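You operate a simulated robot arm through the tools that you are given. There is no shell and no other tool.

You are at the controls of a simulated two-armed robot. One attempt, no reset.

TASK
Test the cup on the grey meter and give it the plant food that FEED shows.
Fine: test first; as many pumps as the number, none in the other sample cups; in the shaker, tank switch at FOOD; swing the spout aside again. Set down upright: yellow sample cup. Where these are worked on the way, their far stop is far enough and under half their travel is too little: swing spout.

It is judged by the outcome, as a careful person would: the job done as asked, and still so three seconds after it is handed in. It fails if anything else is knocked over, pushed out of place, dropped, spilled or broken.

THE ROBOT
Two 7-joint arms with four-finger grippers on one trunk that stands fixed in place. Base frame: the origin is at the foot of the trunk, x ahead of it, y to its left, z up; the work surface is at about z = 80. Readings come in cm, rad, newtons and seconds.
The left shoulder is at [4, 18.1, 122.9], the right one opposite. With the tool pointing down near the work surface each hand reaches from about 26 to 82 cm from the base axis, measured 20 degrees to its own side. Payload 3.67 kg a hand.
The tool frame of a hand sits at the grasp point between the pads (the TCP): z along the fingers, y along the line on which they close. The tips reach 2.8 cm beyond it. The gripper opens to 11.2 cm; its body begins 7.3 cm behind the TCP.
Orientation is that of the tool frame in the base frame, as [roll, pitch, yaw] about the fixed x, y, z axes, in that order (R = Rz(yaw) Ry(pitch) Rx(roll)). With the fingers straight down and closing along the base's y, the tool's x points along the base's -x, its y along +y and its z along -z.

THE INTERFACE
- The arms move only by the tool send_rows. It takes "left_plan", "right_plan" or both (then of equal length, played together; a hand with none holds still); each is a list of rows, each an object (a shift or turn left out is 0, a gripper value left out holds the last) with "xyz": the shift along the tool's x, y, z in units of 250 mm (1.0 is 250 mm), a list of three; "rot": the turn, a rotation vector about the tool's x, y, z in units of 90 degrees (1.0 is 90 degrees), a list of three; "grip": the closure, from 0 (fully open) to 1 (shut). In form: [{"xyz": [dx, dy, dz], "rot": [wx, wy, wz], "grip": grip}, ...]. A call has 1 to 20 rows; each row is the pose to reach, as a shift and turn from the pose commanded when the call began, along the tool's axes at that moment. A call with a number of a shift or a turn outside -1 to 1 is refused whole. Each row takes 0.2 s and may step no farther than 5 cm and 0.15 rad from the row before; otherwise, or with a gripper value out of range, the whole call is refused. Where a pose cannot be reached the arm comes as near as it can. A force on the tool above 40 N (or 10 N above the force at the start of the call, whichever is more), or a blocked arm, ends the call early, and 0.2 s more pass. The fingers move at their own pace (about 7.24 cm/s each) and stop on an object; they squeeze with about 28 N. The grip force told is the motor's: it shows also when the fingers shut on nothing. Time passes only in rows, and 0.2 s behind the last, so rows that repeat a pose let the fingers close. The reply holds the time, the measured pose of the TCP, the force on the tool along the base axes, the opening and the grip force, in the units named above and with some noise, with the torque about the TCP (base axes, N m) and any sound that the robot's microphone picked up.
- Cameras (640 x 400 px; columns grow to the right, rows downward): "scene" is now at [11.23, 2.64, 147.62]; the picture's right is [0.36, -0.93, 0.00], its down [-0.55, -0.21, -0.81] and it looks along [0.75, 0.29, -0.59] (base axes); focal length 367 px, centre (320, 200). "left" rides on the left gripper at [6, 1.8, -10.4] in its tool frame; the picture's right is [-0.29, 0.96, 0.00], its down [-0.80, -0.24, -0.55] and it looks along [-0.53, -0.16, 0.83] (tool axes); focal length 234 px, centre (320, 200). "right" rides on the right gripper at [6, -1.8, -10.4] in its tool frame; the picture's right is [0.29, 0.96, 0.00], its down [-0.80, 0.24, -0.55] and it looks along [-0.53, 0.16, 0.83] (tool axes); focal length 234 px, centre (320, 200). There is no depth. A picture from a camera that has moved, and an enlarged one, comes with that camera's place and axes in the base frame and with its lens. The place of the scene camera against the robot may be out by one fixed shift of up to 2.5 cm in any direction.
- camera(camera): a new picture of that camera. The clock stands still meanwhile.
- lift_body(by): moves the trunk up (or, below 0, down) by that many cm; the arms and the scene camera ride with it, the base frame stays. It gives what a move gives, with no picture.
- head_to(pan, tilt): turns the head with the scene camera to pan (to the left, within 1.501 rad either way) and tilt (down, from -0.506 to 1.204), counted from straight ahead of the robot. It gives what a move gives.
- enlarge(camera, box): a new picture of the part [left, top, right, bottom] of that camera's present view, enlarged. The clock stands still meanwhile.
- finish_job(): hands the job in; it is judged then, once.

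Places have to be worked out from the pictures, the camera data and where the tool is seen. Open the grippers and draw the arms clear of the work before you hand the job in, unless the task says otherwise.

The tools are called after ">>>" by a JSON object that holds its "fn" and its "kwargs". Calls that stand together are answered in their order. send_rows: Moves the arms, as the interface text tells. Its arguments: {"type":"object","properties":{"left_plan":{"type":"array"},"right_plan":{"type":"array"}},"required":[]} The other tools are called the same way: lift_body (by) moves the trunk up or down; head_to (pan, tilt) turns the head that bears the scene camera; camera (camera) takes a picture; enlarge (camera, box) takes an enlarged picture of a part of a camera's view; finish_job () hands the job in.

At the start:

```text
time_s: 0.0
left_tcp_pos: [54.53, 41.01, 112.35]
left_tool_rot: [-3.141, -0.001, -3.14]
left_force: [0.0, 0.0, -0.4]
left_moment: [-0.01, 0.04, 0.02]
left_opening: 11.22
left_gripper_force: 0.1
right_tcp_pos: [50.68, -1.71, 117.19]
right_tool_rot: [-3.141, -0.001, 3.14]
right_force: [0.2, 0.3, 0.3]
right_moment: [-0.02, 0.0, -0.03]
right_opening: 11.21
right_gripper_force: 0.0
trunk travel left (down, up): [-35.0, 16.4]
head pan, tilt (commanded): [0.374, 0.627]
```

scene: 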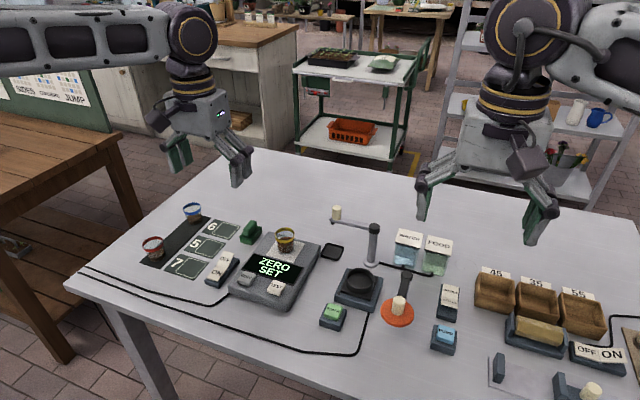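
right: 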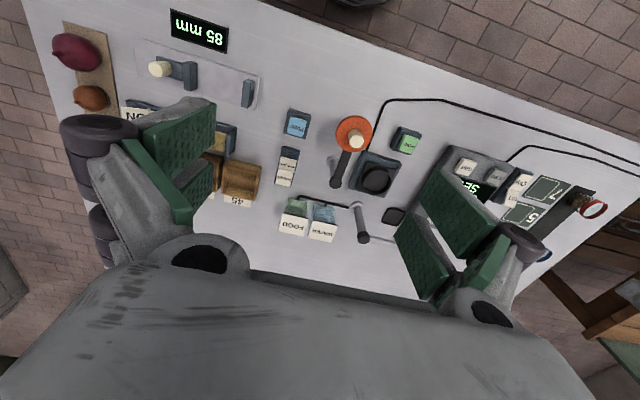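
left: 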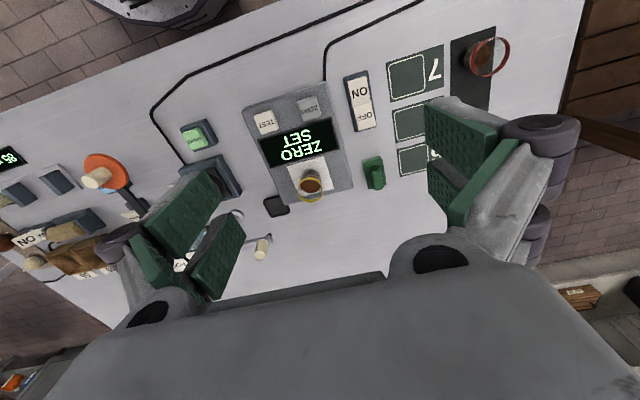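

The scene shows a grey meter with a yellow cup on it, sample cups on a dark mat, a spout, a shaker, tank switch and pump buttons. I take enlarged pictures to read the details.

>>> {"fn": "enlarge", "kwargs": {"camera": "scene", "box": [120, 190, 340, 328]}}

>>> {"fn": "enlarge", "kwargs": {"camera": "scene", "box": [300, 190, 480, 360]}}

>>> {"fn": "enlarge", "kwargs": {"camera": "scene", "box": [420, 240, 640, 400]}}

>>> {"fn": "enlarge", "kwargs": {"camera": "left", "box": [140, 40, 520, 300]}}

>>> {"fn": "enlarge", "kwargs": {"camera": "right", "box": [220, 80, 460, 260]}}

```text
2.90 times, centred on (230, 259) of scene
camera zoom: at [11.23, 2.64, 147.62], right [0.36, -0.93, 0.0], down [-0.55, -0.21, -0.81], along [0.75, 0.29, -0.59], focal length 1064 px, centre (581, 29)
```

zoom: 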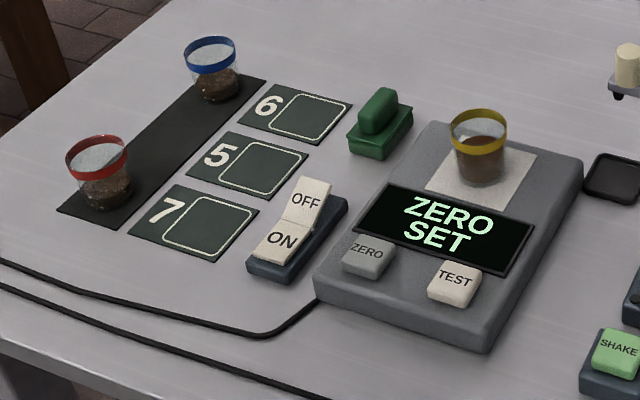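

```text
2.35 times, centred on (390, 275) of scene
camera zoom: at [11.23, 2.64, 147.62], right [0.36, -0.93, 0.0], down [-0.55, -0.21, -0.81], along [0.75, 0.29, -0.59], focal length 864 px, centre (155, 24)
```

zoom: 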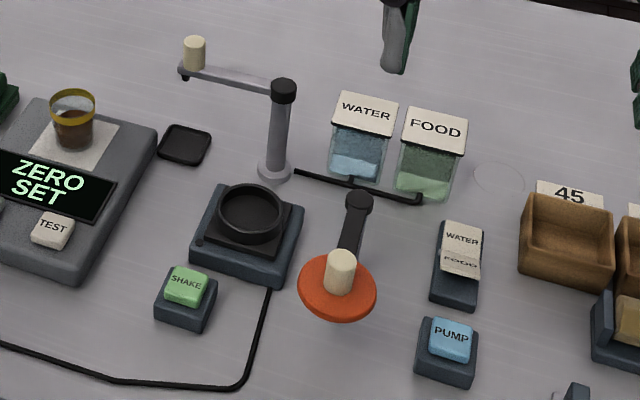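

```text
2.50 times, centred on (530, 320) of scene
camera zoom: at [11.23, 2.64, 147.62], right [0.36, -0.93, 0.0], down [-0.55, -0.21, -0.81], along [0.75, 0.29, -0.59], focal length 918 px, centre (-205, -100)
```

zoom: 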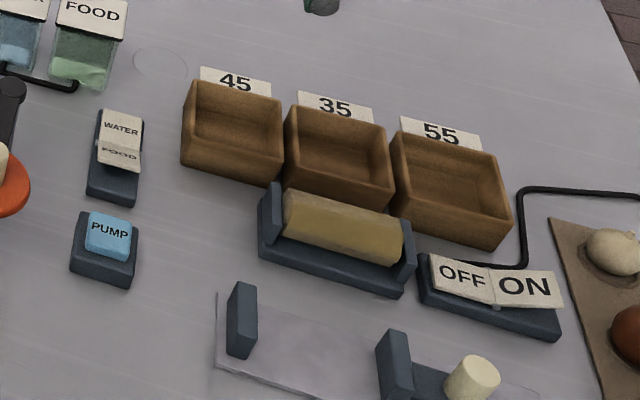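

```text
1.54 times, centred on (330, 170) of left
camera zoom: at [48.6, 42.83, 122.89], right [0.29, 0.96, 0.0], down [0.8, -0.24, 0.55], along [0.53, -0.16, -0.83], focal length 360 px, centre (305, 246)
```

zoom: 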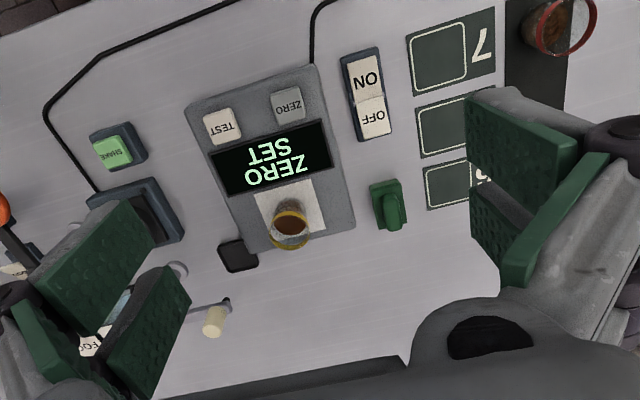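

```text
2.22 times, centred on (340, 170) of right
camera zoom: at [44.75, -3.41, 127.78], right [-0.29, 0.96, 0.0], down [0.8, 0.24, 0.55], along [0.53, 0.16, -0.83], focal length 520 px, centre (276, 267)
```

zoom: 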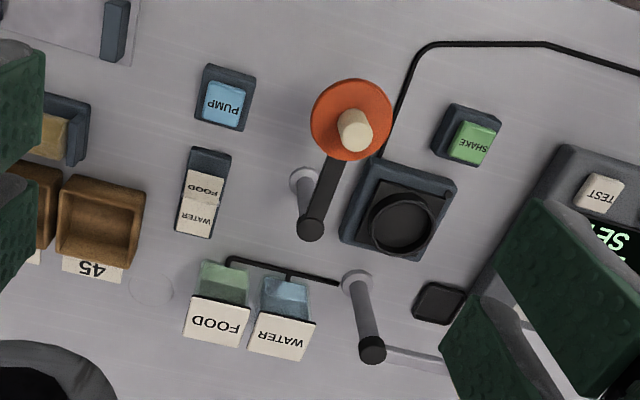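

I take a close look at the grippers themselves to learn the finger layout before moving.

>>> {"fn": "enlarge", "kwargs": {"camera": "scene", "box": [140, 80, 280, 200]}}

>>> {"fn": "enlarge", "kwargs": {"camera": "scene", "box": [390, 100, 590, 260]}}

>>> {"fn": "enlarge", "kwargs": {"camera": "scene", "box": [420, 270, 490, 360]}}

>>> {"fn": "enlarge", "kwargs": {"camera": "right", "box": [260, 90, 340, 200]}}

```text
3.33 times, centred on (210, 140) of scene
camera zoom: at [11.23, 2.64, 147.62], right [0.36, -0.93, 0.0], down [-0.55, -0.21, -0.81], along [0.75, 0.29, -0.59], focal length 1224 px, centre (687, 400)
```

zoom: 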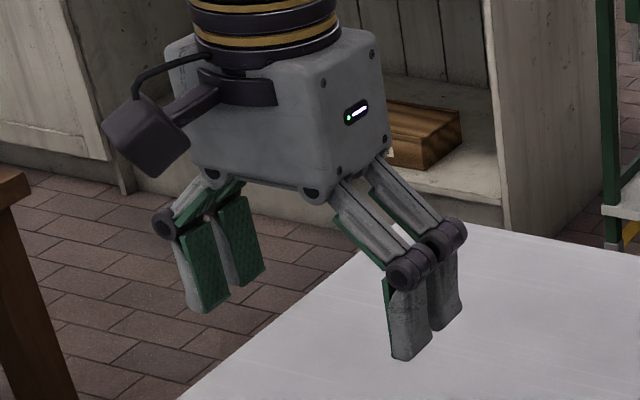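

```text
2.50 times, centred on (490, 180) of scene
camera zoom: at [11.23, 2.64, 147.62], right [0.36, -0.93, 0.0], down [-0.55, -0.21, -0.81], along [0.75, 0.29, -0.59], focal length 918 px, centre (-105, 250)
```

zoom: 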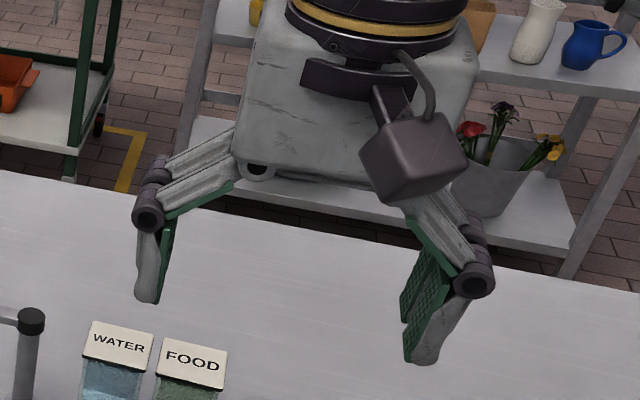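

```text
4.44 times, centred on (455, 315) of scene
camera zoom: at [11.23, 2.64, 147.62], right [0.36, -0.93, 0.0], down [-0.55, -0.21, -0.81], along [0.75, 0.29, -0.59], focal length 1632 px, centre (-280, -311)
```

zoom: 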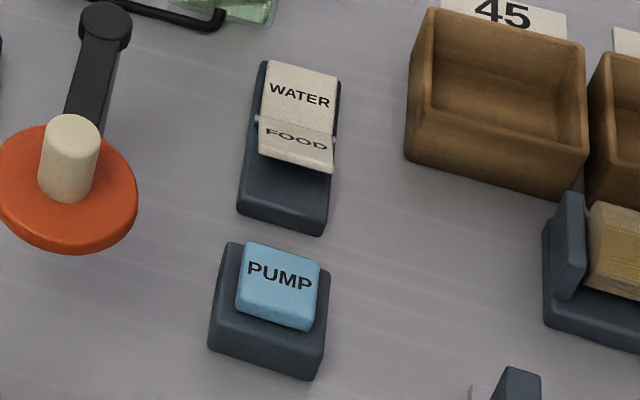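

```text
3.64 times, centred on (300, 145) of right
camera zoom: at [44.75, -3.41, 127.78], right [-0.29, 0.96, 0.0], down [0.8, 0.24, 0.55], along [0.53, 0.16, -0.83], focal length 852 px, centre (393, 400)
```

zoom: 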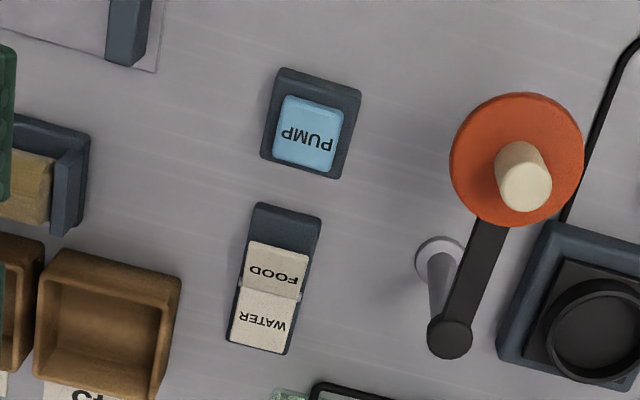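

From both hand cameras I place TEST near [56.0, 31.4, 84], the cup near [66.8, 35.6], the shaker ring near [63.7, 14.8], the spout post near [74, 14.7] with its knob near [73.7, 24.7], and the tank switch stands at WATER. I turn the left hand a quarter so the closed fingers lie along y, and bring it high over TEST.

>>> {"fn": "send_rows", "kwargs": {"left_plan": [{"xyz": [-0.0053, -0.0349, 0.0558], "rot": [0, 0, 0.09], "grip": 1}, {"xyz": [-0.0107, -0.0699, 0.1116], "rot": [0, 0, 0.18], "grip": 1}, {"xyz": [-0.016, -0.1048, 0.1675], "rot": [0, 0, 0.27], "grip": 1}, {"xyz": [-0.0214, -0.1398, 0.2233], "rot": [0, 0, 0.36], "grip": 1}, {"xyz": [-0.0267, -0.1747, 0.2791], "rot": [0, 0, 0.45], "grip": 1}, {"xyz": [-0.0321, -0.2097, 0.3349], "rot": [0, 0, 0.54], "grip": 1}, {"xyz": [-0.0374, -0.2446, 0.3907], "rot": [0, 0, 0.63], "grip": 1}, {"xyz": [-0.0428, -0.2796, 0.4465], "rot": [0, 0, 0.72], "grip": 1}, {"xyz": [-0.0481, -0.3145, 0.5024], "rot": [0, 0, 0.81], "grip": 1}, {"xyz": [-0.0535, -0.3495, 0.5582], "rot": [0, 0, 0.9], "grip": 1}, {"xyz": [-0.0588, -0.3844, 0.614], "rot": [0, 0, 0.99], "grip": 1}, {"xyz": [-0.0588, -0.3844, 0.614], "rot": [0, 0, 1.0], "grip": 1}, {"xyz": [-0.0588, -0.3844, 0.614], "rot": [0, 0, 1.0], "grip": 1}]}}

```text
time_s: 2.8
left_tcp_pos: [56.02, 31.36, 97.07]
left_tool_rot: [-3.141, 0.0, 1.569]
left_force: [-0.1, -0.1, -0.5]
left_moment: [-0.01, 0.02, 0.03]
left_opening: 0.0
left_gripper_force: 27.8
right_tcp_pos: [50.69, -1.64, 117.32]
right_tool_rot: [-3.141, 0.0, 3.139]
right_force: [-0.2, 0.1, 0.9]
right_moment: [-0.03, 0.0, 0.02]
right_opening: 11.23
right_gripper_force: 0.1
trunk travel left (down, up): [-35.0, 16.4]
head pan, tilt (commanded): [0.374, 0.627]
```

The hand is over TEST with shut fingers; I check by picture how the tips line up with the button.

>>> {"fn": "camera", "kwargs": {"camera": "left"}}

>>> {"fn": "enlarge", "kwargs": {"camera": "scene", "box": [200, 180, 360, 330]}}

>>> {"fn": "camera", "kwargs": {"camera": "right"}}

```text
taken
camera left: at [57.85, 37.4, 107.54], right [0.96, -0.29, 0.0], down [-0.24, -0.8, 0.55], along [-0.16, -0.53, -0.83], focal length 234 px, centre (320, 200)
```

left: 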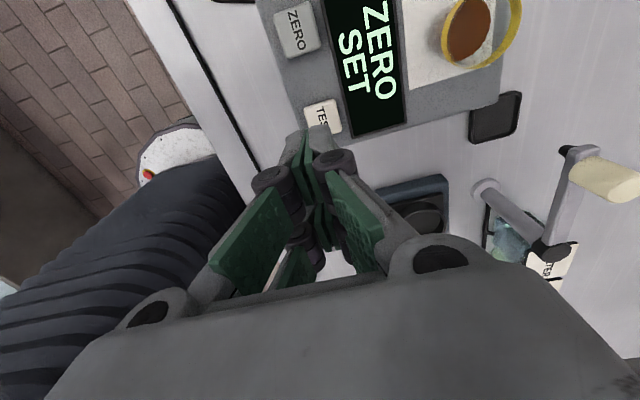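

```text
2.67 times, centred on (280, 255) of scene
camera zoom: at [11.24, 2.64, 147.62], right [0.36, -0.93, 0.0], down [-0.55, -0.21, -0.81], along [0.75, 0.29, -0.59], focal length 979 px, centre (427, 53)
```

zoom: 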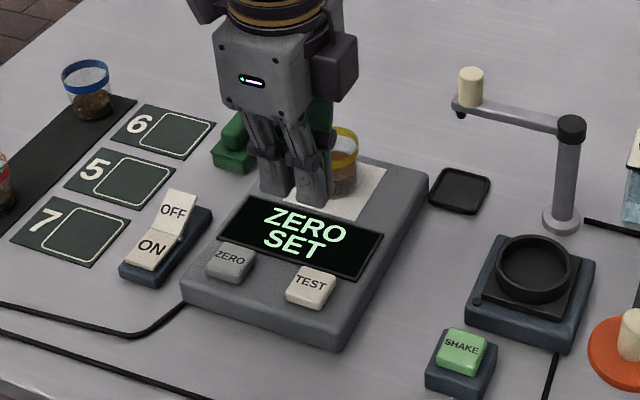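

```text
taken
camera right: at [44.76, -3.41, 127.77], right [-0.29, 0.96, 0.0], down [0.8, 0.24, 0.55], along [0.53, 0.16, -0.83], focal length 234 px, centre (320, 200)
```

right: 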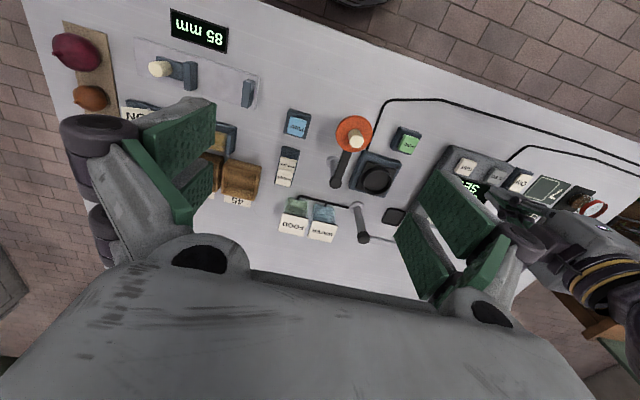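

TEST reads at about [56.3, 31.4, 84.1], right under the tips. I go down to it with small steps at the end, watching force and sound.

>>> {"fn": "send_rows", "kwargs": {"left_plan": [{"xyz": [0, 0.008, 0.13], "grip": 1}, {"xyz": [0, 0.008, 0.26], "grip": 1}, {"xyz": [0, 0.008, 0.37], "grip": 1}, {"xyz": [0, 0.008, 0.395], "grip": 1}, {"xyz": [0, 0.008, 0.41], "grip": 1}, {"xyz": [0, 0.008, 0.42], "grip": 1}, {"xyz": [0, 0.008, 0.43], "grip": 1}]}}

```text
time_s: 4.4
left_tcp_pos: [56.12, 31.41, 86.31]
left_tool_rot: [-3.141, -0.001, 1.572]
left_force: [0.4, 1.2, 1.6]
left_moment: [0.01, -0.01, 0.01]
left_opening: 0.61
left_gripper_force: 35.5
right_tcp_pos: [50.63, -1.71, 117.33]
right_tool_rot: [-3.141, 0.0, 3.139]
right_force: [0.3, -0.6, -0.8]
right_moment: [0.03, 0.0, 0.01]
right_opening: 11.2
right_gripper_force: 0.0
trunk travel left (down, up): [-35.0, 16.4]
head pan, tilt (commanded): [0.374, 0.627]
heard: click
```

A click came. I lift the hand back up and look at the display.

>>> {"fn": "send_rows", "kwargs": {"left_plan": [{"xyz": [0, 0, -0.04], "grip": 1}, {"xyz": [0, 0, -0.16], "grip": 1}, {"xyz": [0, 0, -0.32], "grip": 1}]}}

>>> {"fn": "enlarge", "kwargs": {"camera": "scene", "box": [200, 180, 360, 330]}}

```text
time_s: 5.2
left_tcp_pos: [56.01, 31.31, 94.52]
left_tool_rot: [3.14, -0.001, 1.571]
left_force: [0.1, 0.4, 0.3]
left_moment: [-0.02, 0.01, -0.03]
left_opening: 0.0
left_gripper_force: 36.0
right_tcp_pos: [50.49, -1.79, 117.38]
right_tool_rot: [-3.14, 0.0, 3.14]
right_force: [1.0, -0.4, 0.1]
right_moment: [0.02, -0.03, 0.02]
right_opening: 11.18
right_gripper_force: 0.0
trunk travel left (down, up): [-35.0, 16.4]
head pan, tilt (commanded): [0.374, 0.627]
```

```text
2.67 times, centred on (280, 255) of scene
camera zoom: at [11.13, 2.6, 147.63], right [0.36, -0.93, 0.0], down [-0.55, -0.21, -0.81], along [0.76, 0.3, -0.59], focal length 979 px, centre (427, 53)
```

zoom: 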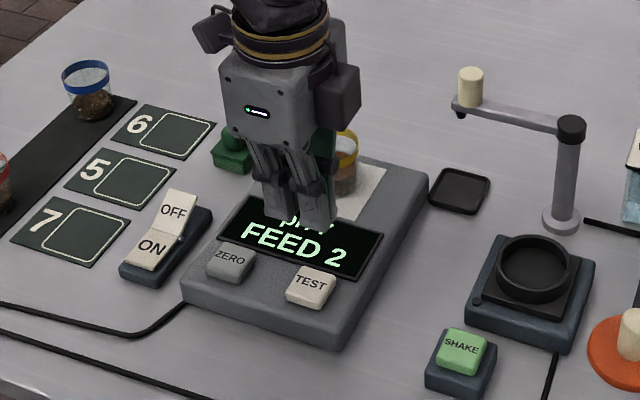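

The meter now shows FEED 2 (a pH line above it). I turn the left hand back, open it and draw up to look at the cup closely.

>>> {"fn": "send_rows", "kwargs": {"left_plan": [{"xyz": [0.016, 0.011, -0.06], "rot": [0, 0, -0.09], "grip": 1}, {"xyz": [0.031, 0.022, -0.12], "rot": [0, 0, -0.18], "grip": 1}, {"xyz": [0.047, 0.033, -0.18], "rot": [0, 0, -0.27], "grip": 1}, {"xyz": [0.063, 0.044, -0.24], "rot": [0, 0, -0.36], "grip": 1}, {"xyz": [0.078, 0.055, -0.26], "rot": [0, 0, -0.45], "grip": 0.8}, {"xyz": [0.094, 0.066, -0.26], "rot": [0, 0, -0.54], "grip": 0.6}, {"xyz": [0.11, 0.077, -0.26], "rot": [0, 0, -0.63], "grip": 0.4}, {"xyz": [0.125, 0.088, -0.26], "rot": [0, 0, -0.72], "grip": 0.2}, {"xyz": [0.141, 0.099, -0.26], "rot": [0, 0, -0.81], "grip": 0.15}, {"xyz": [0.156, 0.11, -0.26], "rot": [0, 0, -0.9], "grip": 0.15}, {"xyz": [0.172, 0.12, -0.26], "rot": [0, 0, -0.99], "grip": 0.15}, {"xyz": [0.172, 0.12, -0.26], "rot": [0, 0, -1.0], "grip": 0.15}]}}

>>> {"fn": "camera", "kwargs": {"camera": "left"}}

>>> {"fn": "enlarge", "kwargs": {"camera": "scene", "box": [200, 180, 360, 330]}}

```text
time_s: 7.8
left_tcp_pos: [59.19, 35.5, 100.8]
left_tool_rot: [3.141, 0.0, -3.14]
left_force: [0.2, -0.3, 0.1]
left_moment: [-0.01, -0.01, 0.03]
left_opening: 9.52
left_gripper_force: 0.0
right_tcp_pos: [50.66, -1.68, 117.34]
right_tool_rot: [-3.141, -0.001, 3.14]
right_force: [0.0, 0.4, 0.6]
right_moment: [-0.04, -0.01, -0.02]
right_opening: 11.21
right_gripper_force: 0.0
trunk travel left (down, up): [-35.0, 16.4]
head pan, tilt (commanded): [0.374, 0.627]
```

```text
taken
camera left: at [53.29, 37.52, 111.27], right [0.29, 0.96, 0.0], down [0.8, -0.24, 0.55], along [0.53, -0.16, -0.83], focal length 234 px, centre (320, 200)
```

left: 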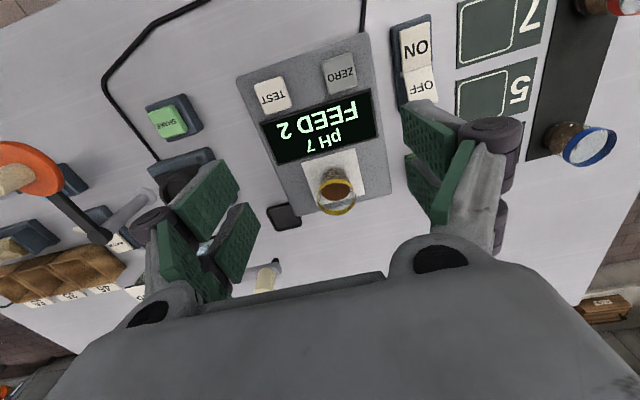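

```text
2.67 times, centred on (280, 255) of scene
camera zoom: at [11.23, 2.63, 147.62], right [0.36, -0.93, 0.0], down [-0.55, -0.21, -0.81], along [0.75, 0.3, -0.59], focal length 979 px, centre (427, 53)
```

zoom: 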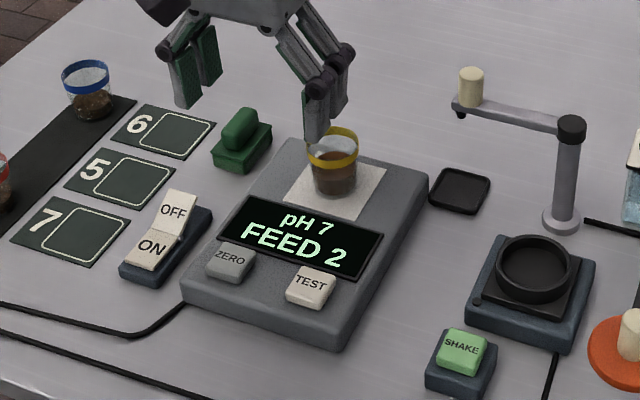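

The display reads pH 7, FEED 2: two pumps. I enlarge the cup and shaker in the left view to measure them.

>>> {"fn": "enlarge", "kwargs": {"camera": "left", "box": [290, 140, 390, 230]}}

>>> {"fn": "enlarge", "kwargs": {"camera": "scene", "box": [300, 190, 420, 340]}}

>>> {"fn": "enlarge", "kwargs": {"camera": "right", "box": [320, 100, 440, 260]}}

>>> {"fn": "enlarge", "kwargs": {"camera": "left", "box": [120, 60, 300, 300]}}

```text
4.44 times, centred on (340, 185) of left
camera zoom: at [53.29, 37.52, 111.27], right [0.29, 0.96, 0.0], down [0.8, -0.24, 0.55], along [0.53, -0.16, -0.83], focal length 1041 px, centre (231, 267)
```

zoom: 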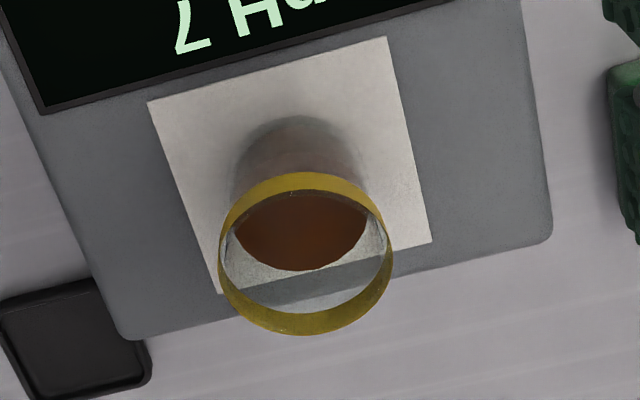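

```text
2.67 times, centred on (360, 265) of scene
camera zoom: at [11.23, 2.63, 147.62], right [0.36, -0.93, 0.0], down [-0.55, -0.21, -0.81], along [0.75, 0.3, -0.59], focal length 979 px, centre (213, 27)
```

zoom: 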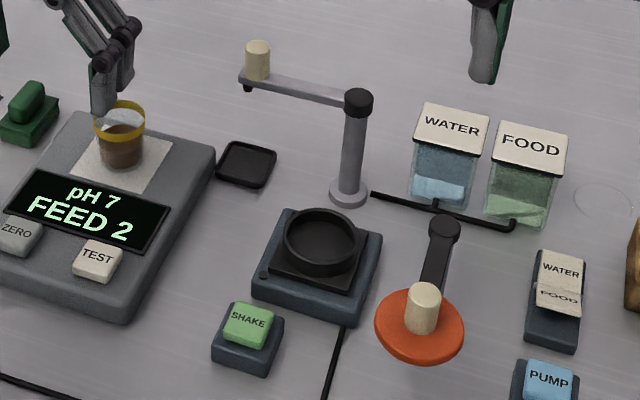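

```text
2.50 times, centred on (380, 180) of right
camera zoom: at [44.75, -3.42, 127.78], right [-0.29, 0.96, 0.0], down [0.8, 0.24, 0.55], along [0.53, 0.16, -0.83], focal length 585 px, centre (170, 250)
```

zoom: 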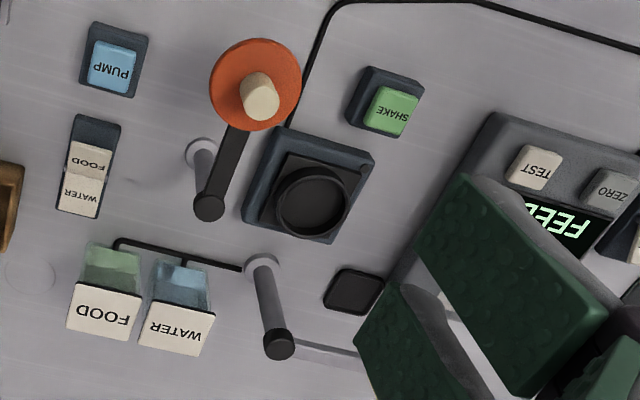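

```text
1.67 times, centred on (210, 180) of left
camera zoom: at [53.29, 37.52, 111.27], right [0.29, 0.96, 0.0], down [0.8, -0.24, 0.55], along [0.53, -0.16, -0.83], focal length 390 px, centre (503, 233)
```

zoom: 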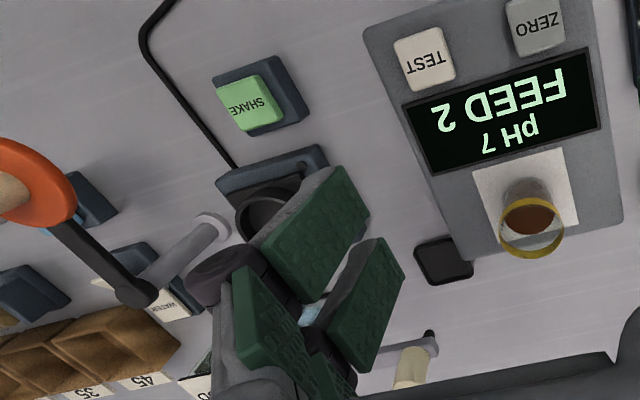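

The cup measures about 4.8 cm across at the rim, standing near [68.6, 35.0] from z 83 to 87.5. Before grasping I move the left hand toward the shaker to measure the ring and the spout.

>>> {"fn": "send_rows", "kwargs": {"left_plan": [{"xyz": [0.022, -0.145, -0.02]}, {"xyz": [0.044, -0.29, -0.04]}, {"xyz": [0.066, -0.435, -0.05]}, {"xyz": [0.088, -0.58, -0.06]}, {"xyz": [0.088, -0.58, -0.06]}]}}

>>> {"fn": "camera", "kwargs": {"camera": "left"}}

>>> {"fn": "enlarge", "kwargs": {"camera": "left", "box": [250, 130, 410, 230]}}

```text
time_s: 9.0
left_tcp_pos: [57.08, 21.21, 102.28]
left_tool_rot: [3.141, -0.001, -3.141]
left_force: [0.8, -0.6, 0.0]
left_moment: [-0.01, 0.04, 0.04]
left_opening: 9.53
left_gripper_force: 0.1
right_tcp_pos: [50.72, -1.52, 117.23]
right_tool_rot: [3.141, 0.0, 3.139]
right_force: [0.5, 1.2, -0.2]
right_moment: [-0.01, 0.0, 0.01]
right_opening: 11.19
right_gripper_force: 0.1
trunk travel left (down, up): [-35.0, 16.4]
head pan, tilt (commanded): [0.374, 0.627]
```

```text
taken
camera left: at [51.11, 23.06, 112.7], right [0.29, 0.96, 0.0], down [0.8, -0.24, 0.55], along [0.53, -0.16, -0.83], focal length 234 px, centre (320, 200)
```

left: 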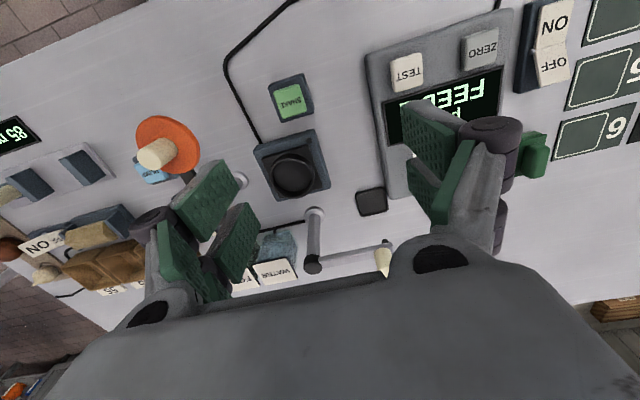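

```text
4.00 times, centred on (330, 180) of left
camera zoom: at [51.11, 23.06, 112.7], right [0.29, 0.96, 0.0], down [0.8, -0.24, 0.55], along [0.53, -0.16, -0.83], focal length 937 px, centre (280, 280)
```

zoom: 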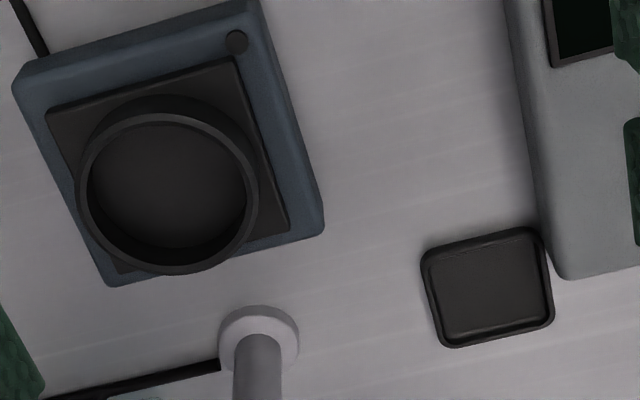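

The ring's top comes out at about [64.5, 15.0, 84.5], inner width 5.4 cm, about 1.4 cm deep. I enlarge the spout in this view to fix its post, arm and knob.

>>> {"fn": "enlarge", "kwargs": {"camera": "left", "box": [280, 195, 430, 290]}}

>>> {"fn": "enlarge", "kwargs": {"camera": "scene", "box": [310, 190, 430, 290]}}

>>> {"fn": "camera", "kwargs": {"camera": "scene"}}

```text
4.21 times, centred on (355, 242) of left
camera zoom: at [51.11, 23.06, 112.7], right [0.29, 0.96, 0.0], down [0.8, -0.24, 0.55], along [0.53, -0.16, -0.83], focal length 986 px, centre (173, 21)
```

zoom: 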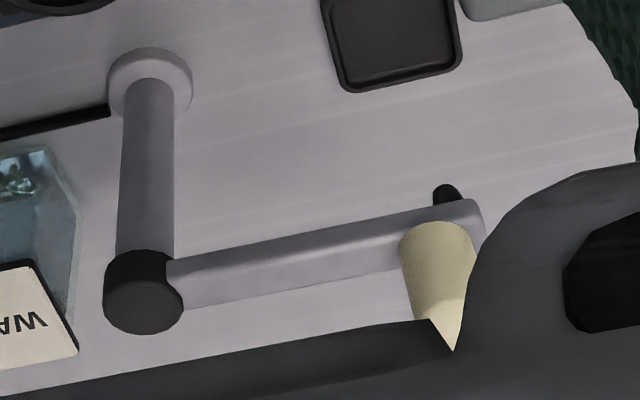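

```text
4.00 times, centred on (370, 240) of scene
camera zoom: at [11.22, 2.74, 147.62], right [0.36, -0.93, 0.0], down [-0.55, -0.21, -0.81], along [0.75, 0.29, -0.59], focal length 1468 px, centre (120, 40)
```

zoom: 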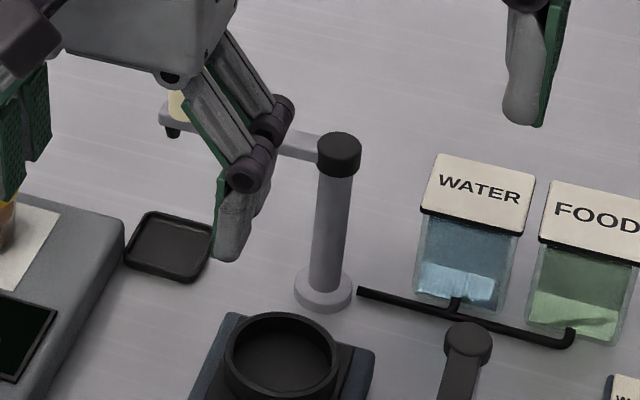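

```text
taken
camera scene: at [11.22, 2.74, 147.62], right [0.36, -0.93, 0.0], down [-0.55, -0.21, -0.81], along [0.75, 0.29, -0.59], focal length 367 px, centre (320, 200)
```

scene: 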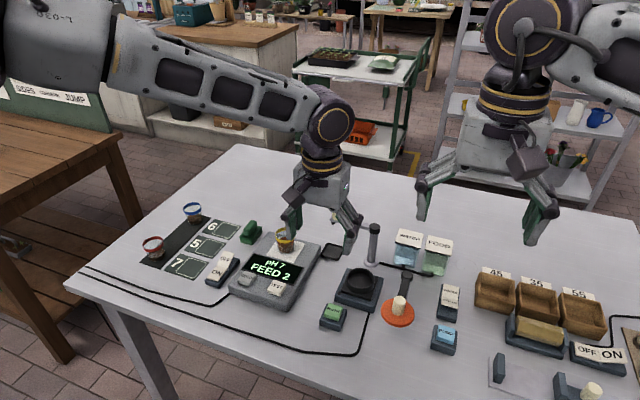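

Spout post sits at [74.0, 15.2] with the knob at [74.6, 24.4, ~93] and nozzle tip near z 89.7, so a cup in the ring clears it. I go back over the cup with the hand open and stop above it for a check.

>>> {"fn": "send_rows", "kwargs": {"left_plan": [{"xyz": [-0.08, 0.11, 0]}, {"xyz": [-0.16, 0.22, 0]}, {"xyz": [-0.25, 0.33, 0]}, {"xyz": [-0.35, 0.44, 0]}, {"xyz": [-0.46, 0.554, 0]}, {"xyz": [-0.46, 0.554, 0.12]}, {"xyz": [-0.46, 0.554, 0.25]}, {"xyz": [-0.46, 0.554, 0.25]}]}}

>>> {"fn": "camera", "kwargs": {"camera": "left"}}

>>> {"fn": "enlarge", "kwargs": {"camera": "scene", "box": [220, 170, 360, 310]}}

```text
time_s: 10.8
left_tcp_pos: [68.57, 35.19, 96.02]
left_tool_rot: [-3.141, -0.001, 3.141]
left_force: [-0.4, -0.1, -0.7]
left_moment: [0.02, 0.01, 0.0]
left_opening: 9.49
left_gripper_force: 0.0
right_tcp_pos: [50.55, -1.79, 117.38]
right_tool_rot: [3.141, 0.001, 3.141]
right_force: [0.2, 0.0, 0.6]
right_moment: [0.01, -0.03, -0.02]
right_opening: 11.23
right_gripper_force: 0.1
trunk travel left (down, up): [-35.0, 16.4]
head pan, tilt (commanded): [0.374, 0.627]
```

```text
taken
camera left: at [62.55, 36.89, 106.49], right [0.29, 0.96, 0.0], down [0.8, -0.24, 0.55], along [0.53, -0.16, -0.83], focal length 234 px, centre (320, 200)
```

left: 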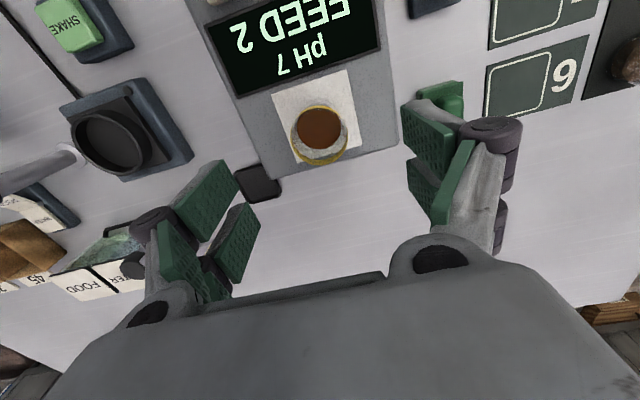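

```text
2.86 times, centred on (290, 240) of scene
camera zoom: at [11.2, 2.62, 147.63], right [0.36, -0.93, 0.0], down [-0.55, -0.21, -0.81], along [0.75, 0.3, -0.59], focal length 1049 px, centre (406, 86)
```

zoom: 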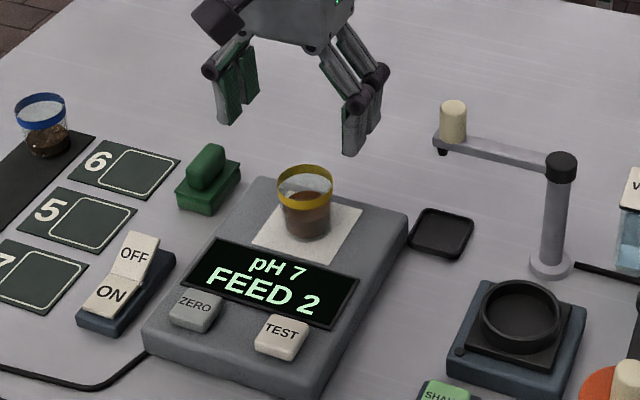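

The cup reads at [68.6, 35.05], centred between the fingers. I go down to put the tips just above the cup's lower half and close.

>>> {"fn": "send_rows", "kwargs": {"left_plan": [{"xyz": [0, -0.004, 0.12]}, {"xyz": [0, -0.004, 0.24]}, {"xyz": [0, -0.004, 0.31]}, {"xyz": [0, -0.004, 0.336]}, {"xyz": [0, -0.004, 0.336]}, {"xyz": [0, -0.004, 0.336], "grip": 0.4}, {"xyz": [0, -0.004, 0.336], "grip": 0.6}, {"xyz": [0, -0.004, 0.336], "grip": 0.8}, {"xyz": [0, -0.004, 0.336], "grip": 0.8}]}}

```text
time_s: 12.8
left_tcp_pos: [66.11, 35.59, 89.15]
left_tool_rot: [3.141, -0.001, -3.141]
left_force: [0.0, 0.2, -0.1]
left_moment: [-0.03, 0.01, 0.02]
left_opening: 4.39
left_gripper_force: 28.2
left hand out of reach, approached as far as the arm can: row 1, 2, 3, 4, 5, 6, 7, 8, 9
right_tcp_pos: [50.66, -1.62, 117.37]
right_tool_rot: [-3.141, 0.0, 3.139]
right_force: [0.3, -0.1, -0.9]
right_moment: [0.01, 0.01, -0.01]
right_opening: 11.2
right_gripper_force: 0.0
trunk travel left (down, up): [-35.0, 16.4]
head pan, tilt (commanded): [0.374, 0.627]
```

The arm fell short: it stopped at [66.1, 35.6, 89.2] and the fingers closed on something 4.4 cm wide, likely the cup's near side. I look before doing anything.

>>> {"fn": "camera", "kwargs": {"camera": "left"}}

>>> {"fn": "enlarge", "kwargs": {"camera": "scene", "box": [220, 170, 360, 310]}}

```text
taken
camera left: at [60.16, 37.4, 99.69], right [0.29, 0.96, 0.0], down [0.8, -0.24, 0.55], along [0.53, -0.16, -0.83], focal length 234 px, centre (320, 200)
```

left: 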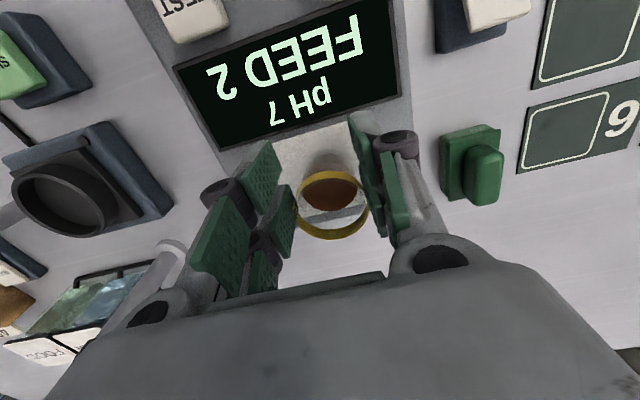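

```text
2.86 times, centred on (290, 240) of scene
camera zoom: at [11.23, 2.63, 147.62], right [0.36, -0.93, 0.0], down [-0.55, -0.21, -0.81], along [0.75, 0.3, -0.59], focal length 1049 px, centre (406, 86)
```

zoom: 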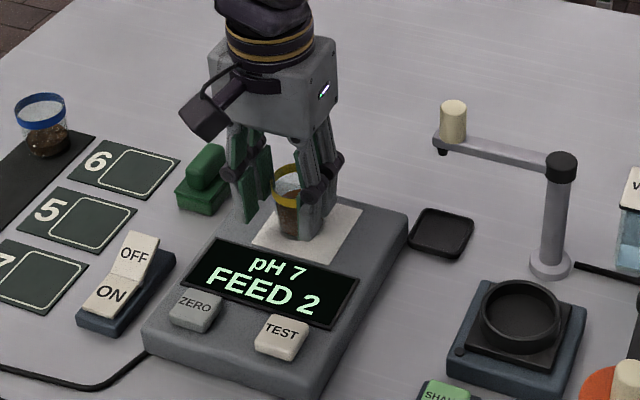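

The cup still stands upright with its near side between the pads. I open the fingers without moving, to let it go cleanly.

>>> {"fn": "send_rows", "kwargs": {"left_plan": [{"xyz": [0, 0, 0], "grip": 0.5}, {"xyz": [0, 0, 0], "grip": 0.3}, {"xyz": [0, 0, 0], "grip": 0.15}, {"xyz": [0, 0, 0], "grip": 0.15}]}}

>>> {"fn": "camera", "kwargs": {"camera": "left"}}

```text
time_s: 13.8
left_tcp_pos: [66.12, 35.52, 89.3]
left_tool_rot: [-3.141, 0.001, -3.14]
left_force: [-0.1, 0.5, 0.7]
left_moment: [-0.02, 0.02, 0.01]
left_opening: 9.56
left_gripper_force: 0.1
right_tcp_pos: [50.69, -1.73, 117.31]
right_tool_rot: [3.141, -0.001, 3.141]
right_force: [0.2, 0.1, -0.2]
right_moment: [-0.03, 0.02, 0.0]
right_opening: 11.22
right_gripper_force: 0.0
trunk travel left (down, up): [-35.0, 16.4]
head pan, tilt (commanded): [0.374, 0.627]
```

```text
taken
camera left: at [60.17, 37.4, 99.68], right [0.29, 0.96, 0.0], down [0.8, -0.24, 0.55], along [0.53, -0.16, -0.83], focal length 234 px, centre (320, 200)
```

left: 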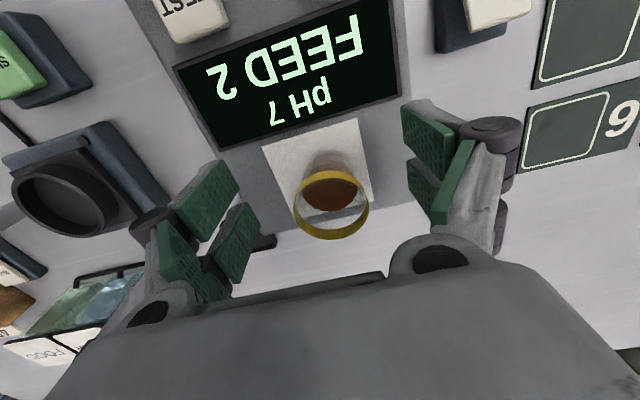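

The cup is free and upright near [68.6, 35.6]. The reach is short because the trunk is high, so I raise the left hand straight up and back, then lower the trunk.

>>> {"fn": "send_rows", "kwargs": {"left_plan": [{"xyz": [0, 0, -0.15]}, {"xyz": [0, 0, -0.3]}, {"xyz": [0.05, 0, -0.45]}, {"xyz": [0.12, 0, -0.6]}, {"xyz": [0.2, 0, -0.75]}, {"xyz": [0.24, 0, -0.8]}]}}

>>> {"fn": "lift_body", "kwargs": {"by": -15}}

```text
time_s: 15.2
left_tcp_pos: [60.01, 35.65, 109.48]
left_tool_rot: [3.142, 0.0, -3.141]
left_force: [0.7, 0.0, 0.6]
left_moment: [-0.01, 0.02, 0.01]
left_opening: 9.52
left_gripper_force: 0.1
right_tcp_pos: [50.65, -1.74, 117.32]
right_tool_rot: [3.141, 0.0, 3.139]
right_force: [0.1, 0.7, 0.5]
right_moment: [-0.02, 0.02, -0.02]
right_opening: 11.21
right_gripper_force: 0.0
trunk travel left (down, up): [-35.0, 16.4]
head pan, tilt (commanded): [0.374, 0.627]
```

```text
time_s: 16.9
left_tcp_pos: [60.1, 35.6, 94.52]
left_tool_rot: [-3.142, 0.001, 3.14]
left_force: [0.0, -0.5, 0.6]
left_moment: [0.02, -0.06, -0.03]
left_opening: 9.52
left_gripper_force: 0.1
right_tcp_pos: [50.7, -1.61, 102.41]
right_tool_rot: [3.142, -0.001, 3.138]
right_force: [0.4, 0.3, 0.7]
right_moment: [-0.03, 0.01, 0.01]
right_opening: 11.19
right_gripper_force: 0.0
trunk travel left (down, up): [-20.0, 31.4]
head pan, tilt (commanded): [0.374, 0.627]
```

The trunk is down 15 cm with the left hand at z 94.5. I move forward above the cup again and check.

>>> {"fn": "send_rows", "kwargs": {"left_plan": [{"xyz": [-0.11, 0, -0.02]}, {"xyz": [-0.22, 0, -0.02]}, {"xyz": [-0.34, 0, -0.02]}, {"xyz": [-0.34, 0, -0.02]}]}}

>>> {"fn": "camera", "kwargs": {"camera": "left"}}

>>> {"fn": "enlarge", "kwargs": {"camera": "left", "box": [270, 80, 370, 180]}}

>>> {"fn": "camera", "kwargs": {"camera": "scene"}}

```text
time_s: 17.9
left_tcp_pos: [68.45, 35.52, 95.1]
left_tool_rot: [-3.14, 0.0, -3.141]
left_force: [-0.9, 0.8, 0.1]
left_moment: [0.0, -0.02, 0.0]
left_opening: 9.5
left_gripper_force: 0.0
right_tcp_pos: [50.39, -1.68, 102.59]
right_tool_rot: [-3.142, 0.001, 3.138]
right_force: [-0.8, 0.4, 0.3]
right_moment: [0.0, -0.04, -0.01]
right_opening: 11.2
right_gripper_force: 0.0
trunk travel left (down, up): [-20.0, 31.4]
head pan, tilt (commanded): [0.374, 0.627]
```

```text
taken
camera left: at [62.54, 37.44, 105.5], right [0.29, 0.96, 0.0], down [0.8, -0.24, 0.55], along [0.53, -0.16, -0.83], focal length 234 px, centre (320, 200)
```

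left: 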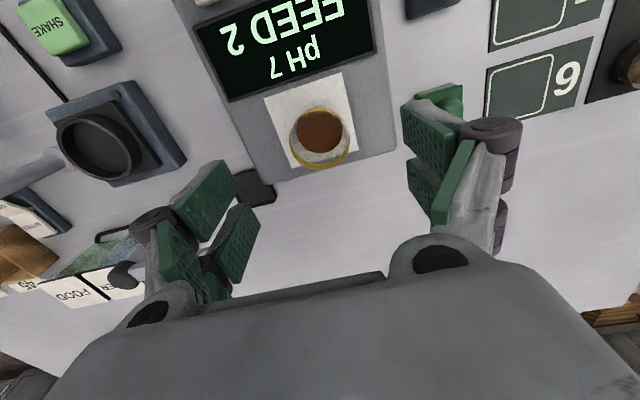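

```text
4.00 times, centred on (320, 130) of left
camera zoom: at [62.54, 37.44, 105.5], right [0.29, 0.96, 0.0], down [0.8, -0.24, 0.55], along [0.53, -0.16, -0.83], focal length 937 px, centre (320, 480)
```

zoom: 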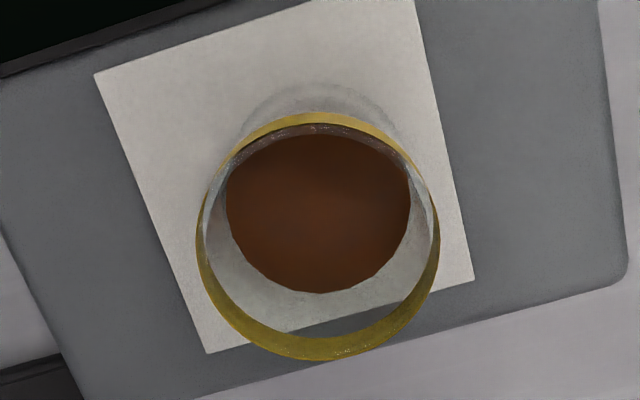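

```text
taken
camera scene: at [11.14, 2.67, 132.76], right [0.36, -0.93, 0.0], down [-0.55, -0.21, -0.81], along [0.75, 0.29, -0.59], focal length 367 px, centre (320, 200)
```

scene: 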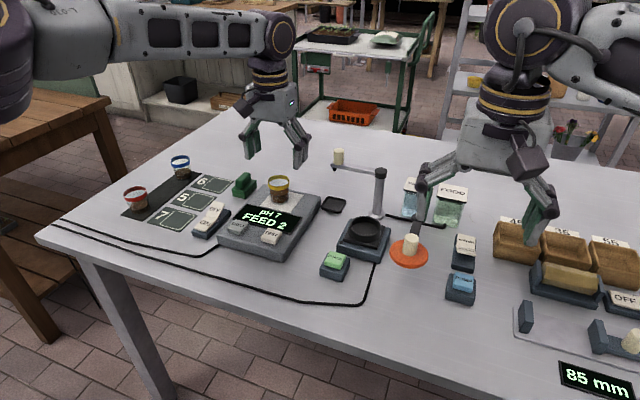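

The cup's centre reads [68.5, 35.6], matching the hand. I go down to z 87.6 and close on it.

>>> {"fn": "send_rows", "kwargs": {"left_plan": [{"xyz": [0, 0.003, 0.12]}, {"xyz": [0, 0.003, 0.22]}, {"xyz": [0, 0.003, 0.28]}, {"xyz": [0, 0.003, 0.3]}, {"xyz": [0, 0.003, 0.3]}]}}

>>> {"fn": "camera", "kwargs": {"camera": "left"}}

```text
time_s: 19.1
left_tcp_pos: [68.6, 35.87, 87.39]
left_tool_rot: [3.141, 0.0, -3.141]
left_force: [-0.6, 0.2, -0.7]
left_moment: [-0.05, 0.02, -0.02]
left_opening: 9.51
left_gripper_force: 0.0
right_tcp_pos: [50.69, -1.6, 102.62]
right_tool_rot: [-3.141, 0.0, 3.141]
right_force: [1.3, 0.1, 0.3]
right_moment: [0.03, 0.0, 0.01]
right_opening: 11.22
right_gripper_force: 0.1
trunk travel left (down, up): [-20.0, 31.4]
head pan, tilt (commanded): [0.374, 0.627]
```

```text
taken
camera left: at [62.65, 37.56, 97.9], right [0.29, 0.96, 0.0], down [0.8, -0.24, 0.55], along [0.53, -0.16, -0.83], focal length 234 px, centre (320, 200)
```

left: 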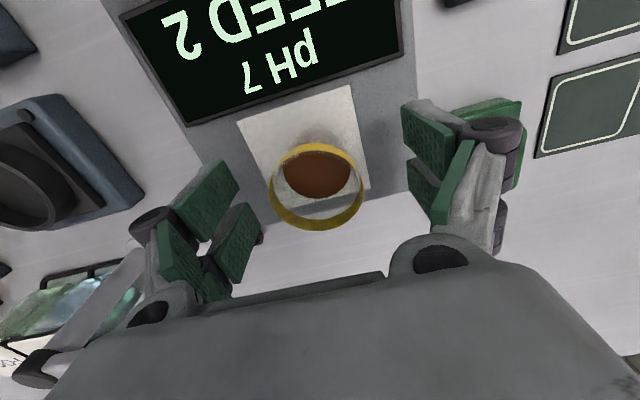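

The cup stands centred between the pads. I close the fingers on it.

>>> {"fn": "send_rows", "kwargs": {"left_plan": [{"xyz": [0, 0, 0], "grip": 0.35}, {"xyz": [0, 0, 0], "grip": 0.5}, {"xyz": [0, 0, 0], "grip": 0.7}, {"xyz": [0, 0, 0], "grip": 0.8}, {"xyz": [0, 0, 0], "grip": 0.8}, {"xyz": [0, 0, 0], "grip": 0.8}]}}

>>> {"fn": "camera", "kwargs": {"camera": "left"}}

```text
time_s: 20.6
left_tcp_pos: [68.58, 35.8, 87.45]
left_tool_rot: [3.141, 0.0, -3.141]
left_force: [0.4, 0.7, 0.2]
left_moment: [-0.02, -0.02, 0.02]
left_opening: 4.06
left_gripper_force: 28.0
right_tcp_pos: [50.77, -1.75, 102.44]
right_tool_rot: [-3.141, 0.001, 3.141]
right_force: [0.1, -0.5, 0.4]
right_moment: [-0.03, 0.03, 0.01]
right_opening: 11.18
right_gripper_force: 0.1
trunk travel left (down, up): [-20.0, 31.4]
head pan, tilt (commanded): [0.374, 0.627]
```

```text
taken
camera left: at [62.64, 37.57, 97.92], right [0.29, 0.96, 0.0], down [0.8, -0.24, 0.55], along [0.53, -0.16, -0.83], focal length 234 px, centre (320, 200)
```

left: 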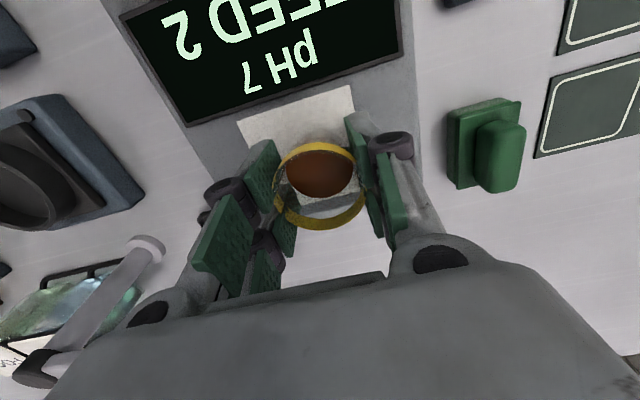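

The grip holds at 28 N. I lift gently a little first to make sure the cup comes with it.

>>> {"fn": "send_rows", "kwargs": {"left_plan": [{"xyz": [0, 0, -0.02]}, {"xyz": [0, 0, -0.05]}, {"xyz": [0, 0, -0.08]}, {"xyz": [0, 0, -0.08]}]}}

>>> {"fn": "camera", "kwargs": {"camera": "left"}}

>>> {"fn": "enlarge", "kwargs": {"camera": "scene", "box": [210, 120, 350, 260]}}

```text
time_s: 21.6
left_tcp_pos: [68.62, 35.84, 89.48]
left_tool_rot: [3.141, 0.001, 3.141]
left_force: [-0.1, 0.3, -1.0]
left_moment: [0.0, -0.01, -0.01]
left_opening: 4.1
left_gripper_force: 27.9
right_tcp_pos: [50.61, -1.66, 102.48]
right_tool_rot: [3.141, 0.0, 3.138]
right_force: [0.2, 0.1, -0.3]
right_moment: [0.01, -0.03, 0.0]
right_opening: 11.19
right_gripper_force: 0.0
trunk travel left (down, up): [-20.0, 31.4]
head pan, tilt (commanded): [0.374, 0.627]
```

```text
taken
camera left: at [62.62, 37.56, 99.94], right [0.29, 0.96, 0.0], down [0.8, -0.24, 0.55], along [0.53, -0.16, -0.83], focal length 234 px, centre (320, 200)
```

left: 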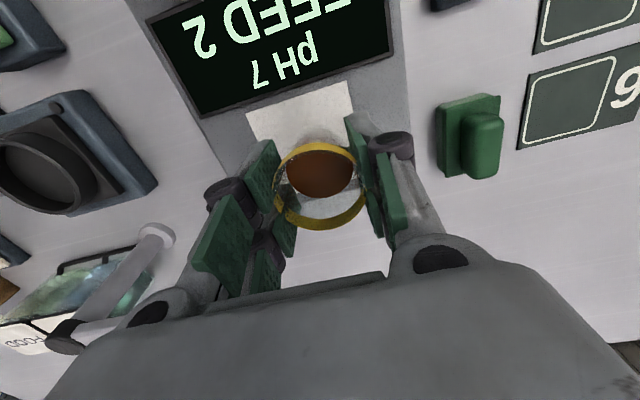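

```text
2.86 times, centred on (280, 190) of scene
camera zoom: at [11.24, 2.65, 132.75], right [0.36, -0.93, 0.0], down [-0.55, -0.21, -0.81], along [0.75, 0.29, -0.59], focal length 1049 px, centre (434, 229)
```

zoom: 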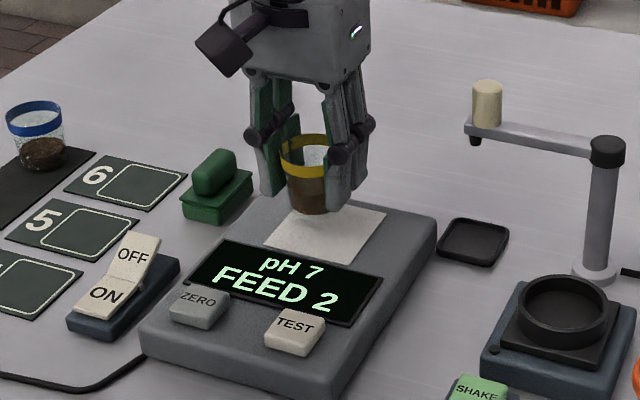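

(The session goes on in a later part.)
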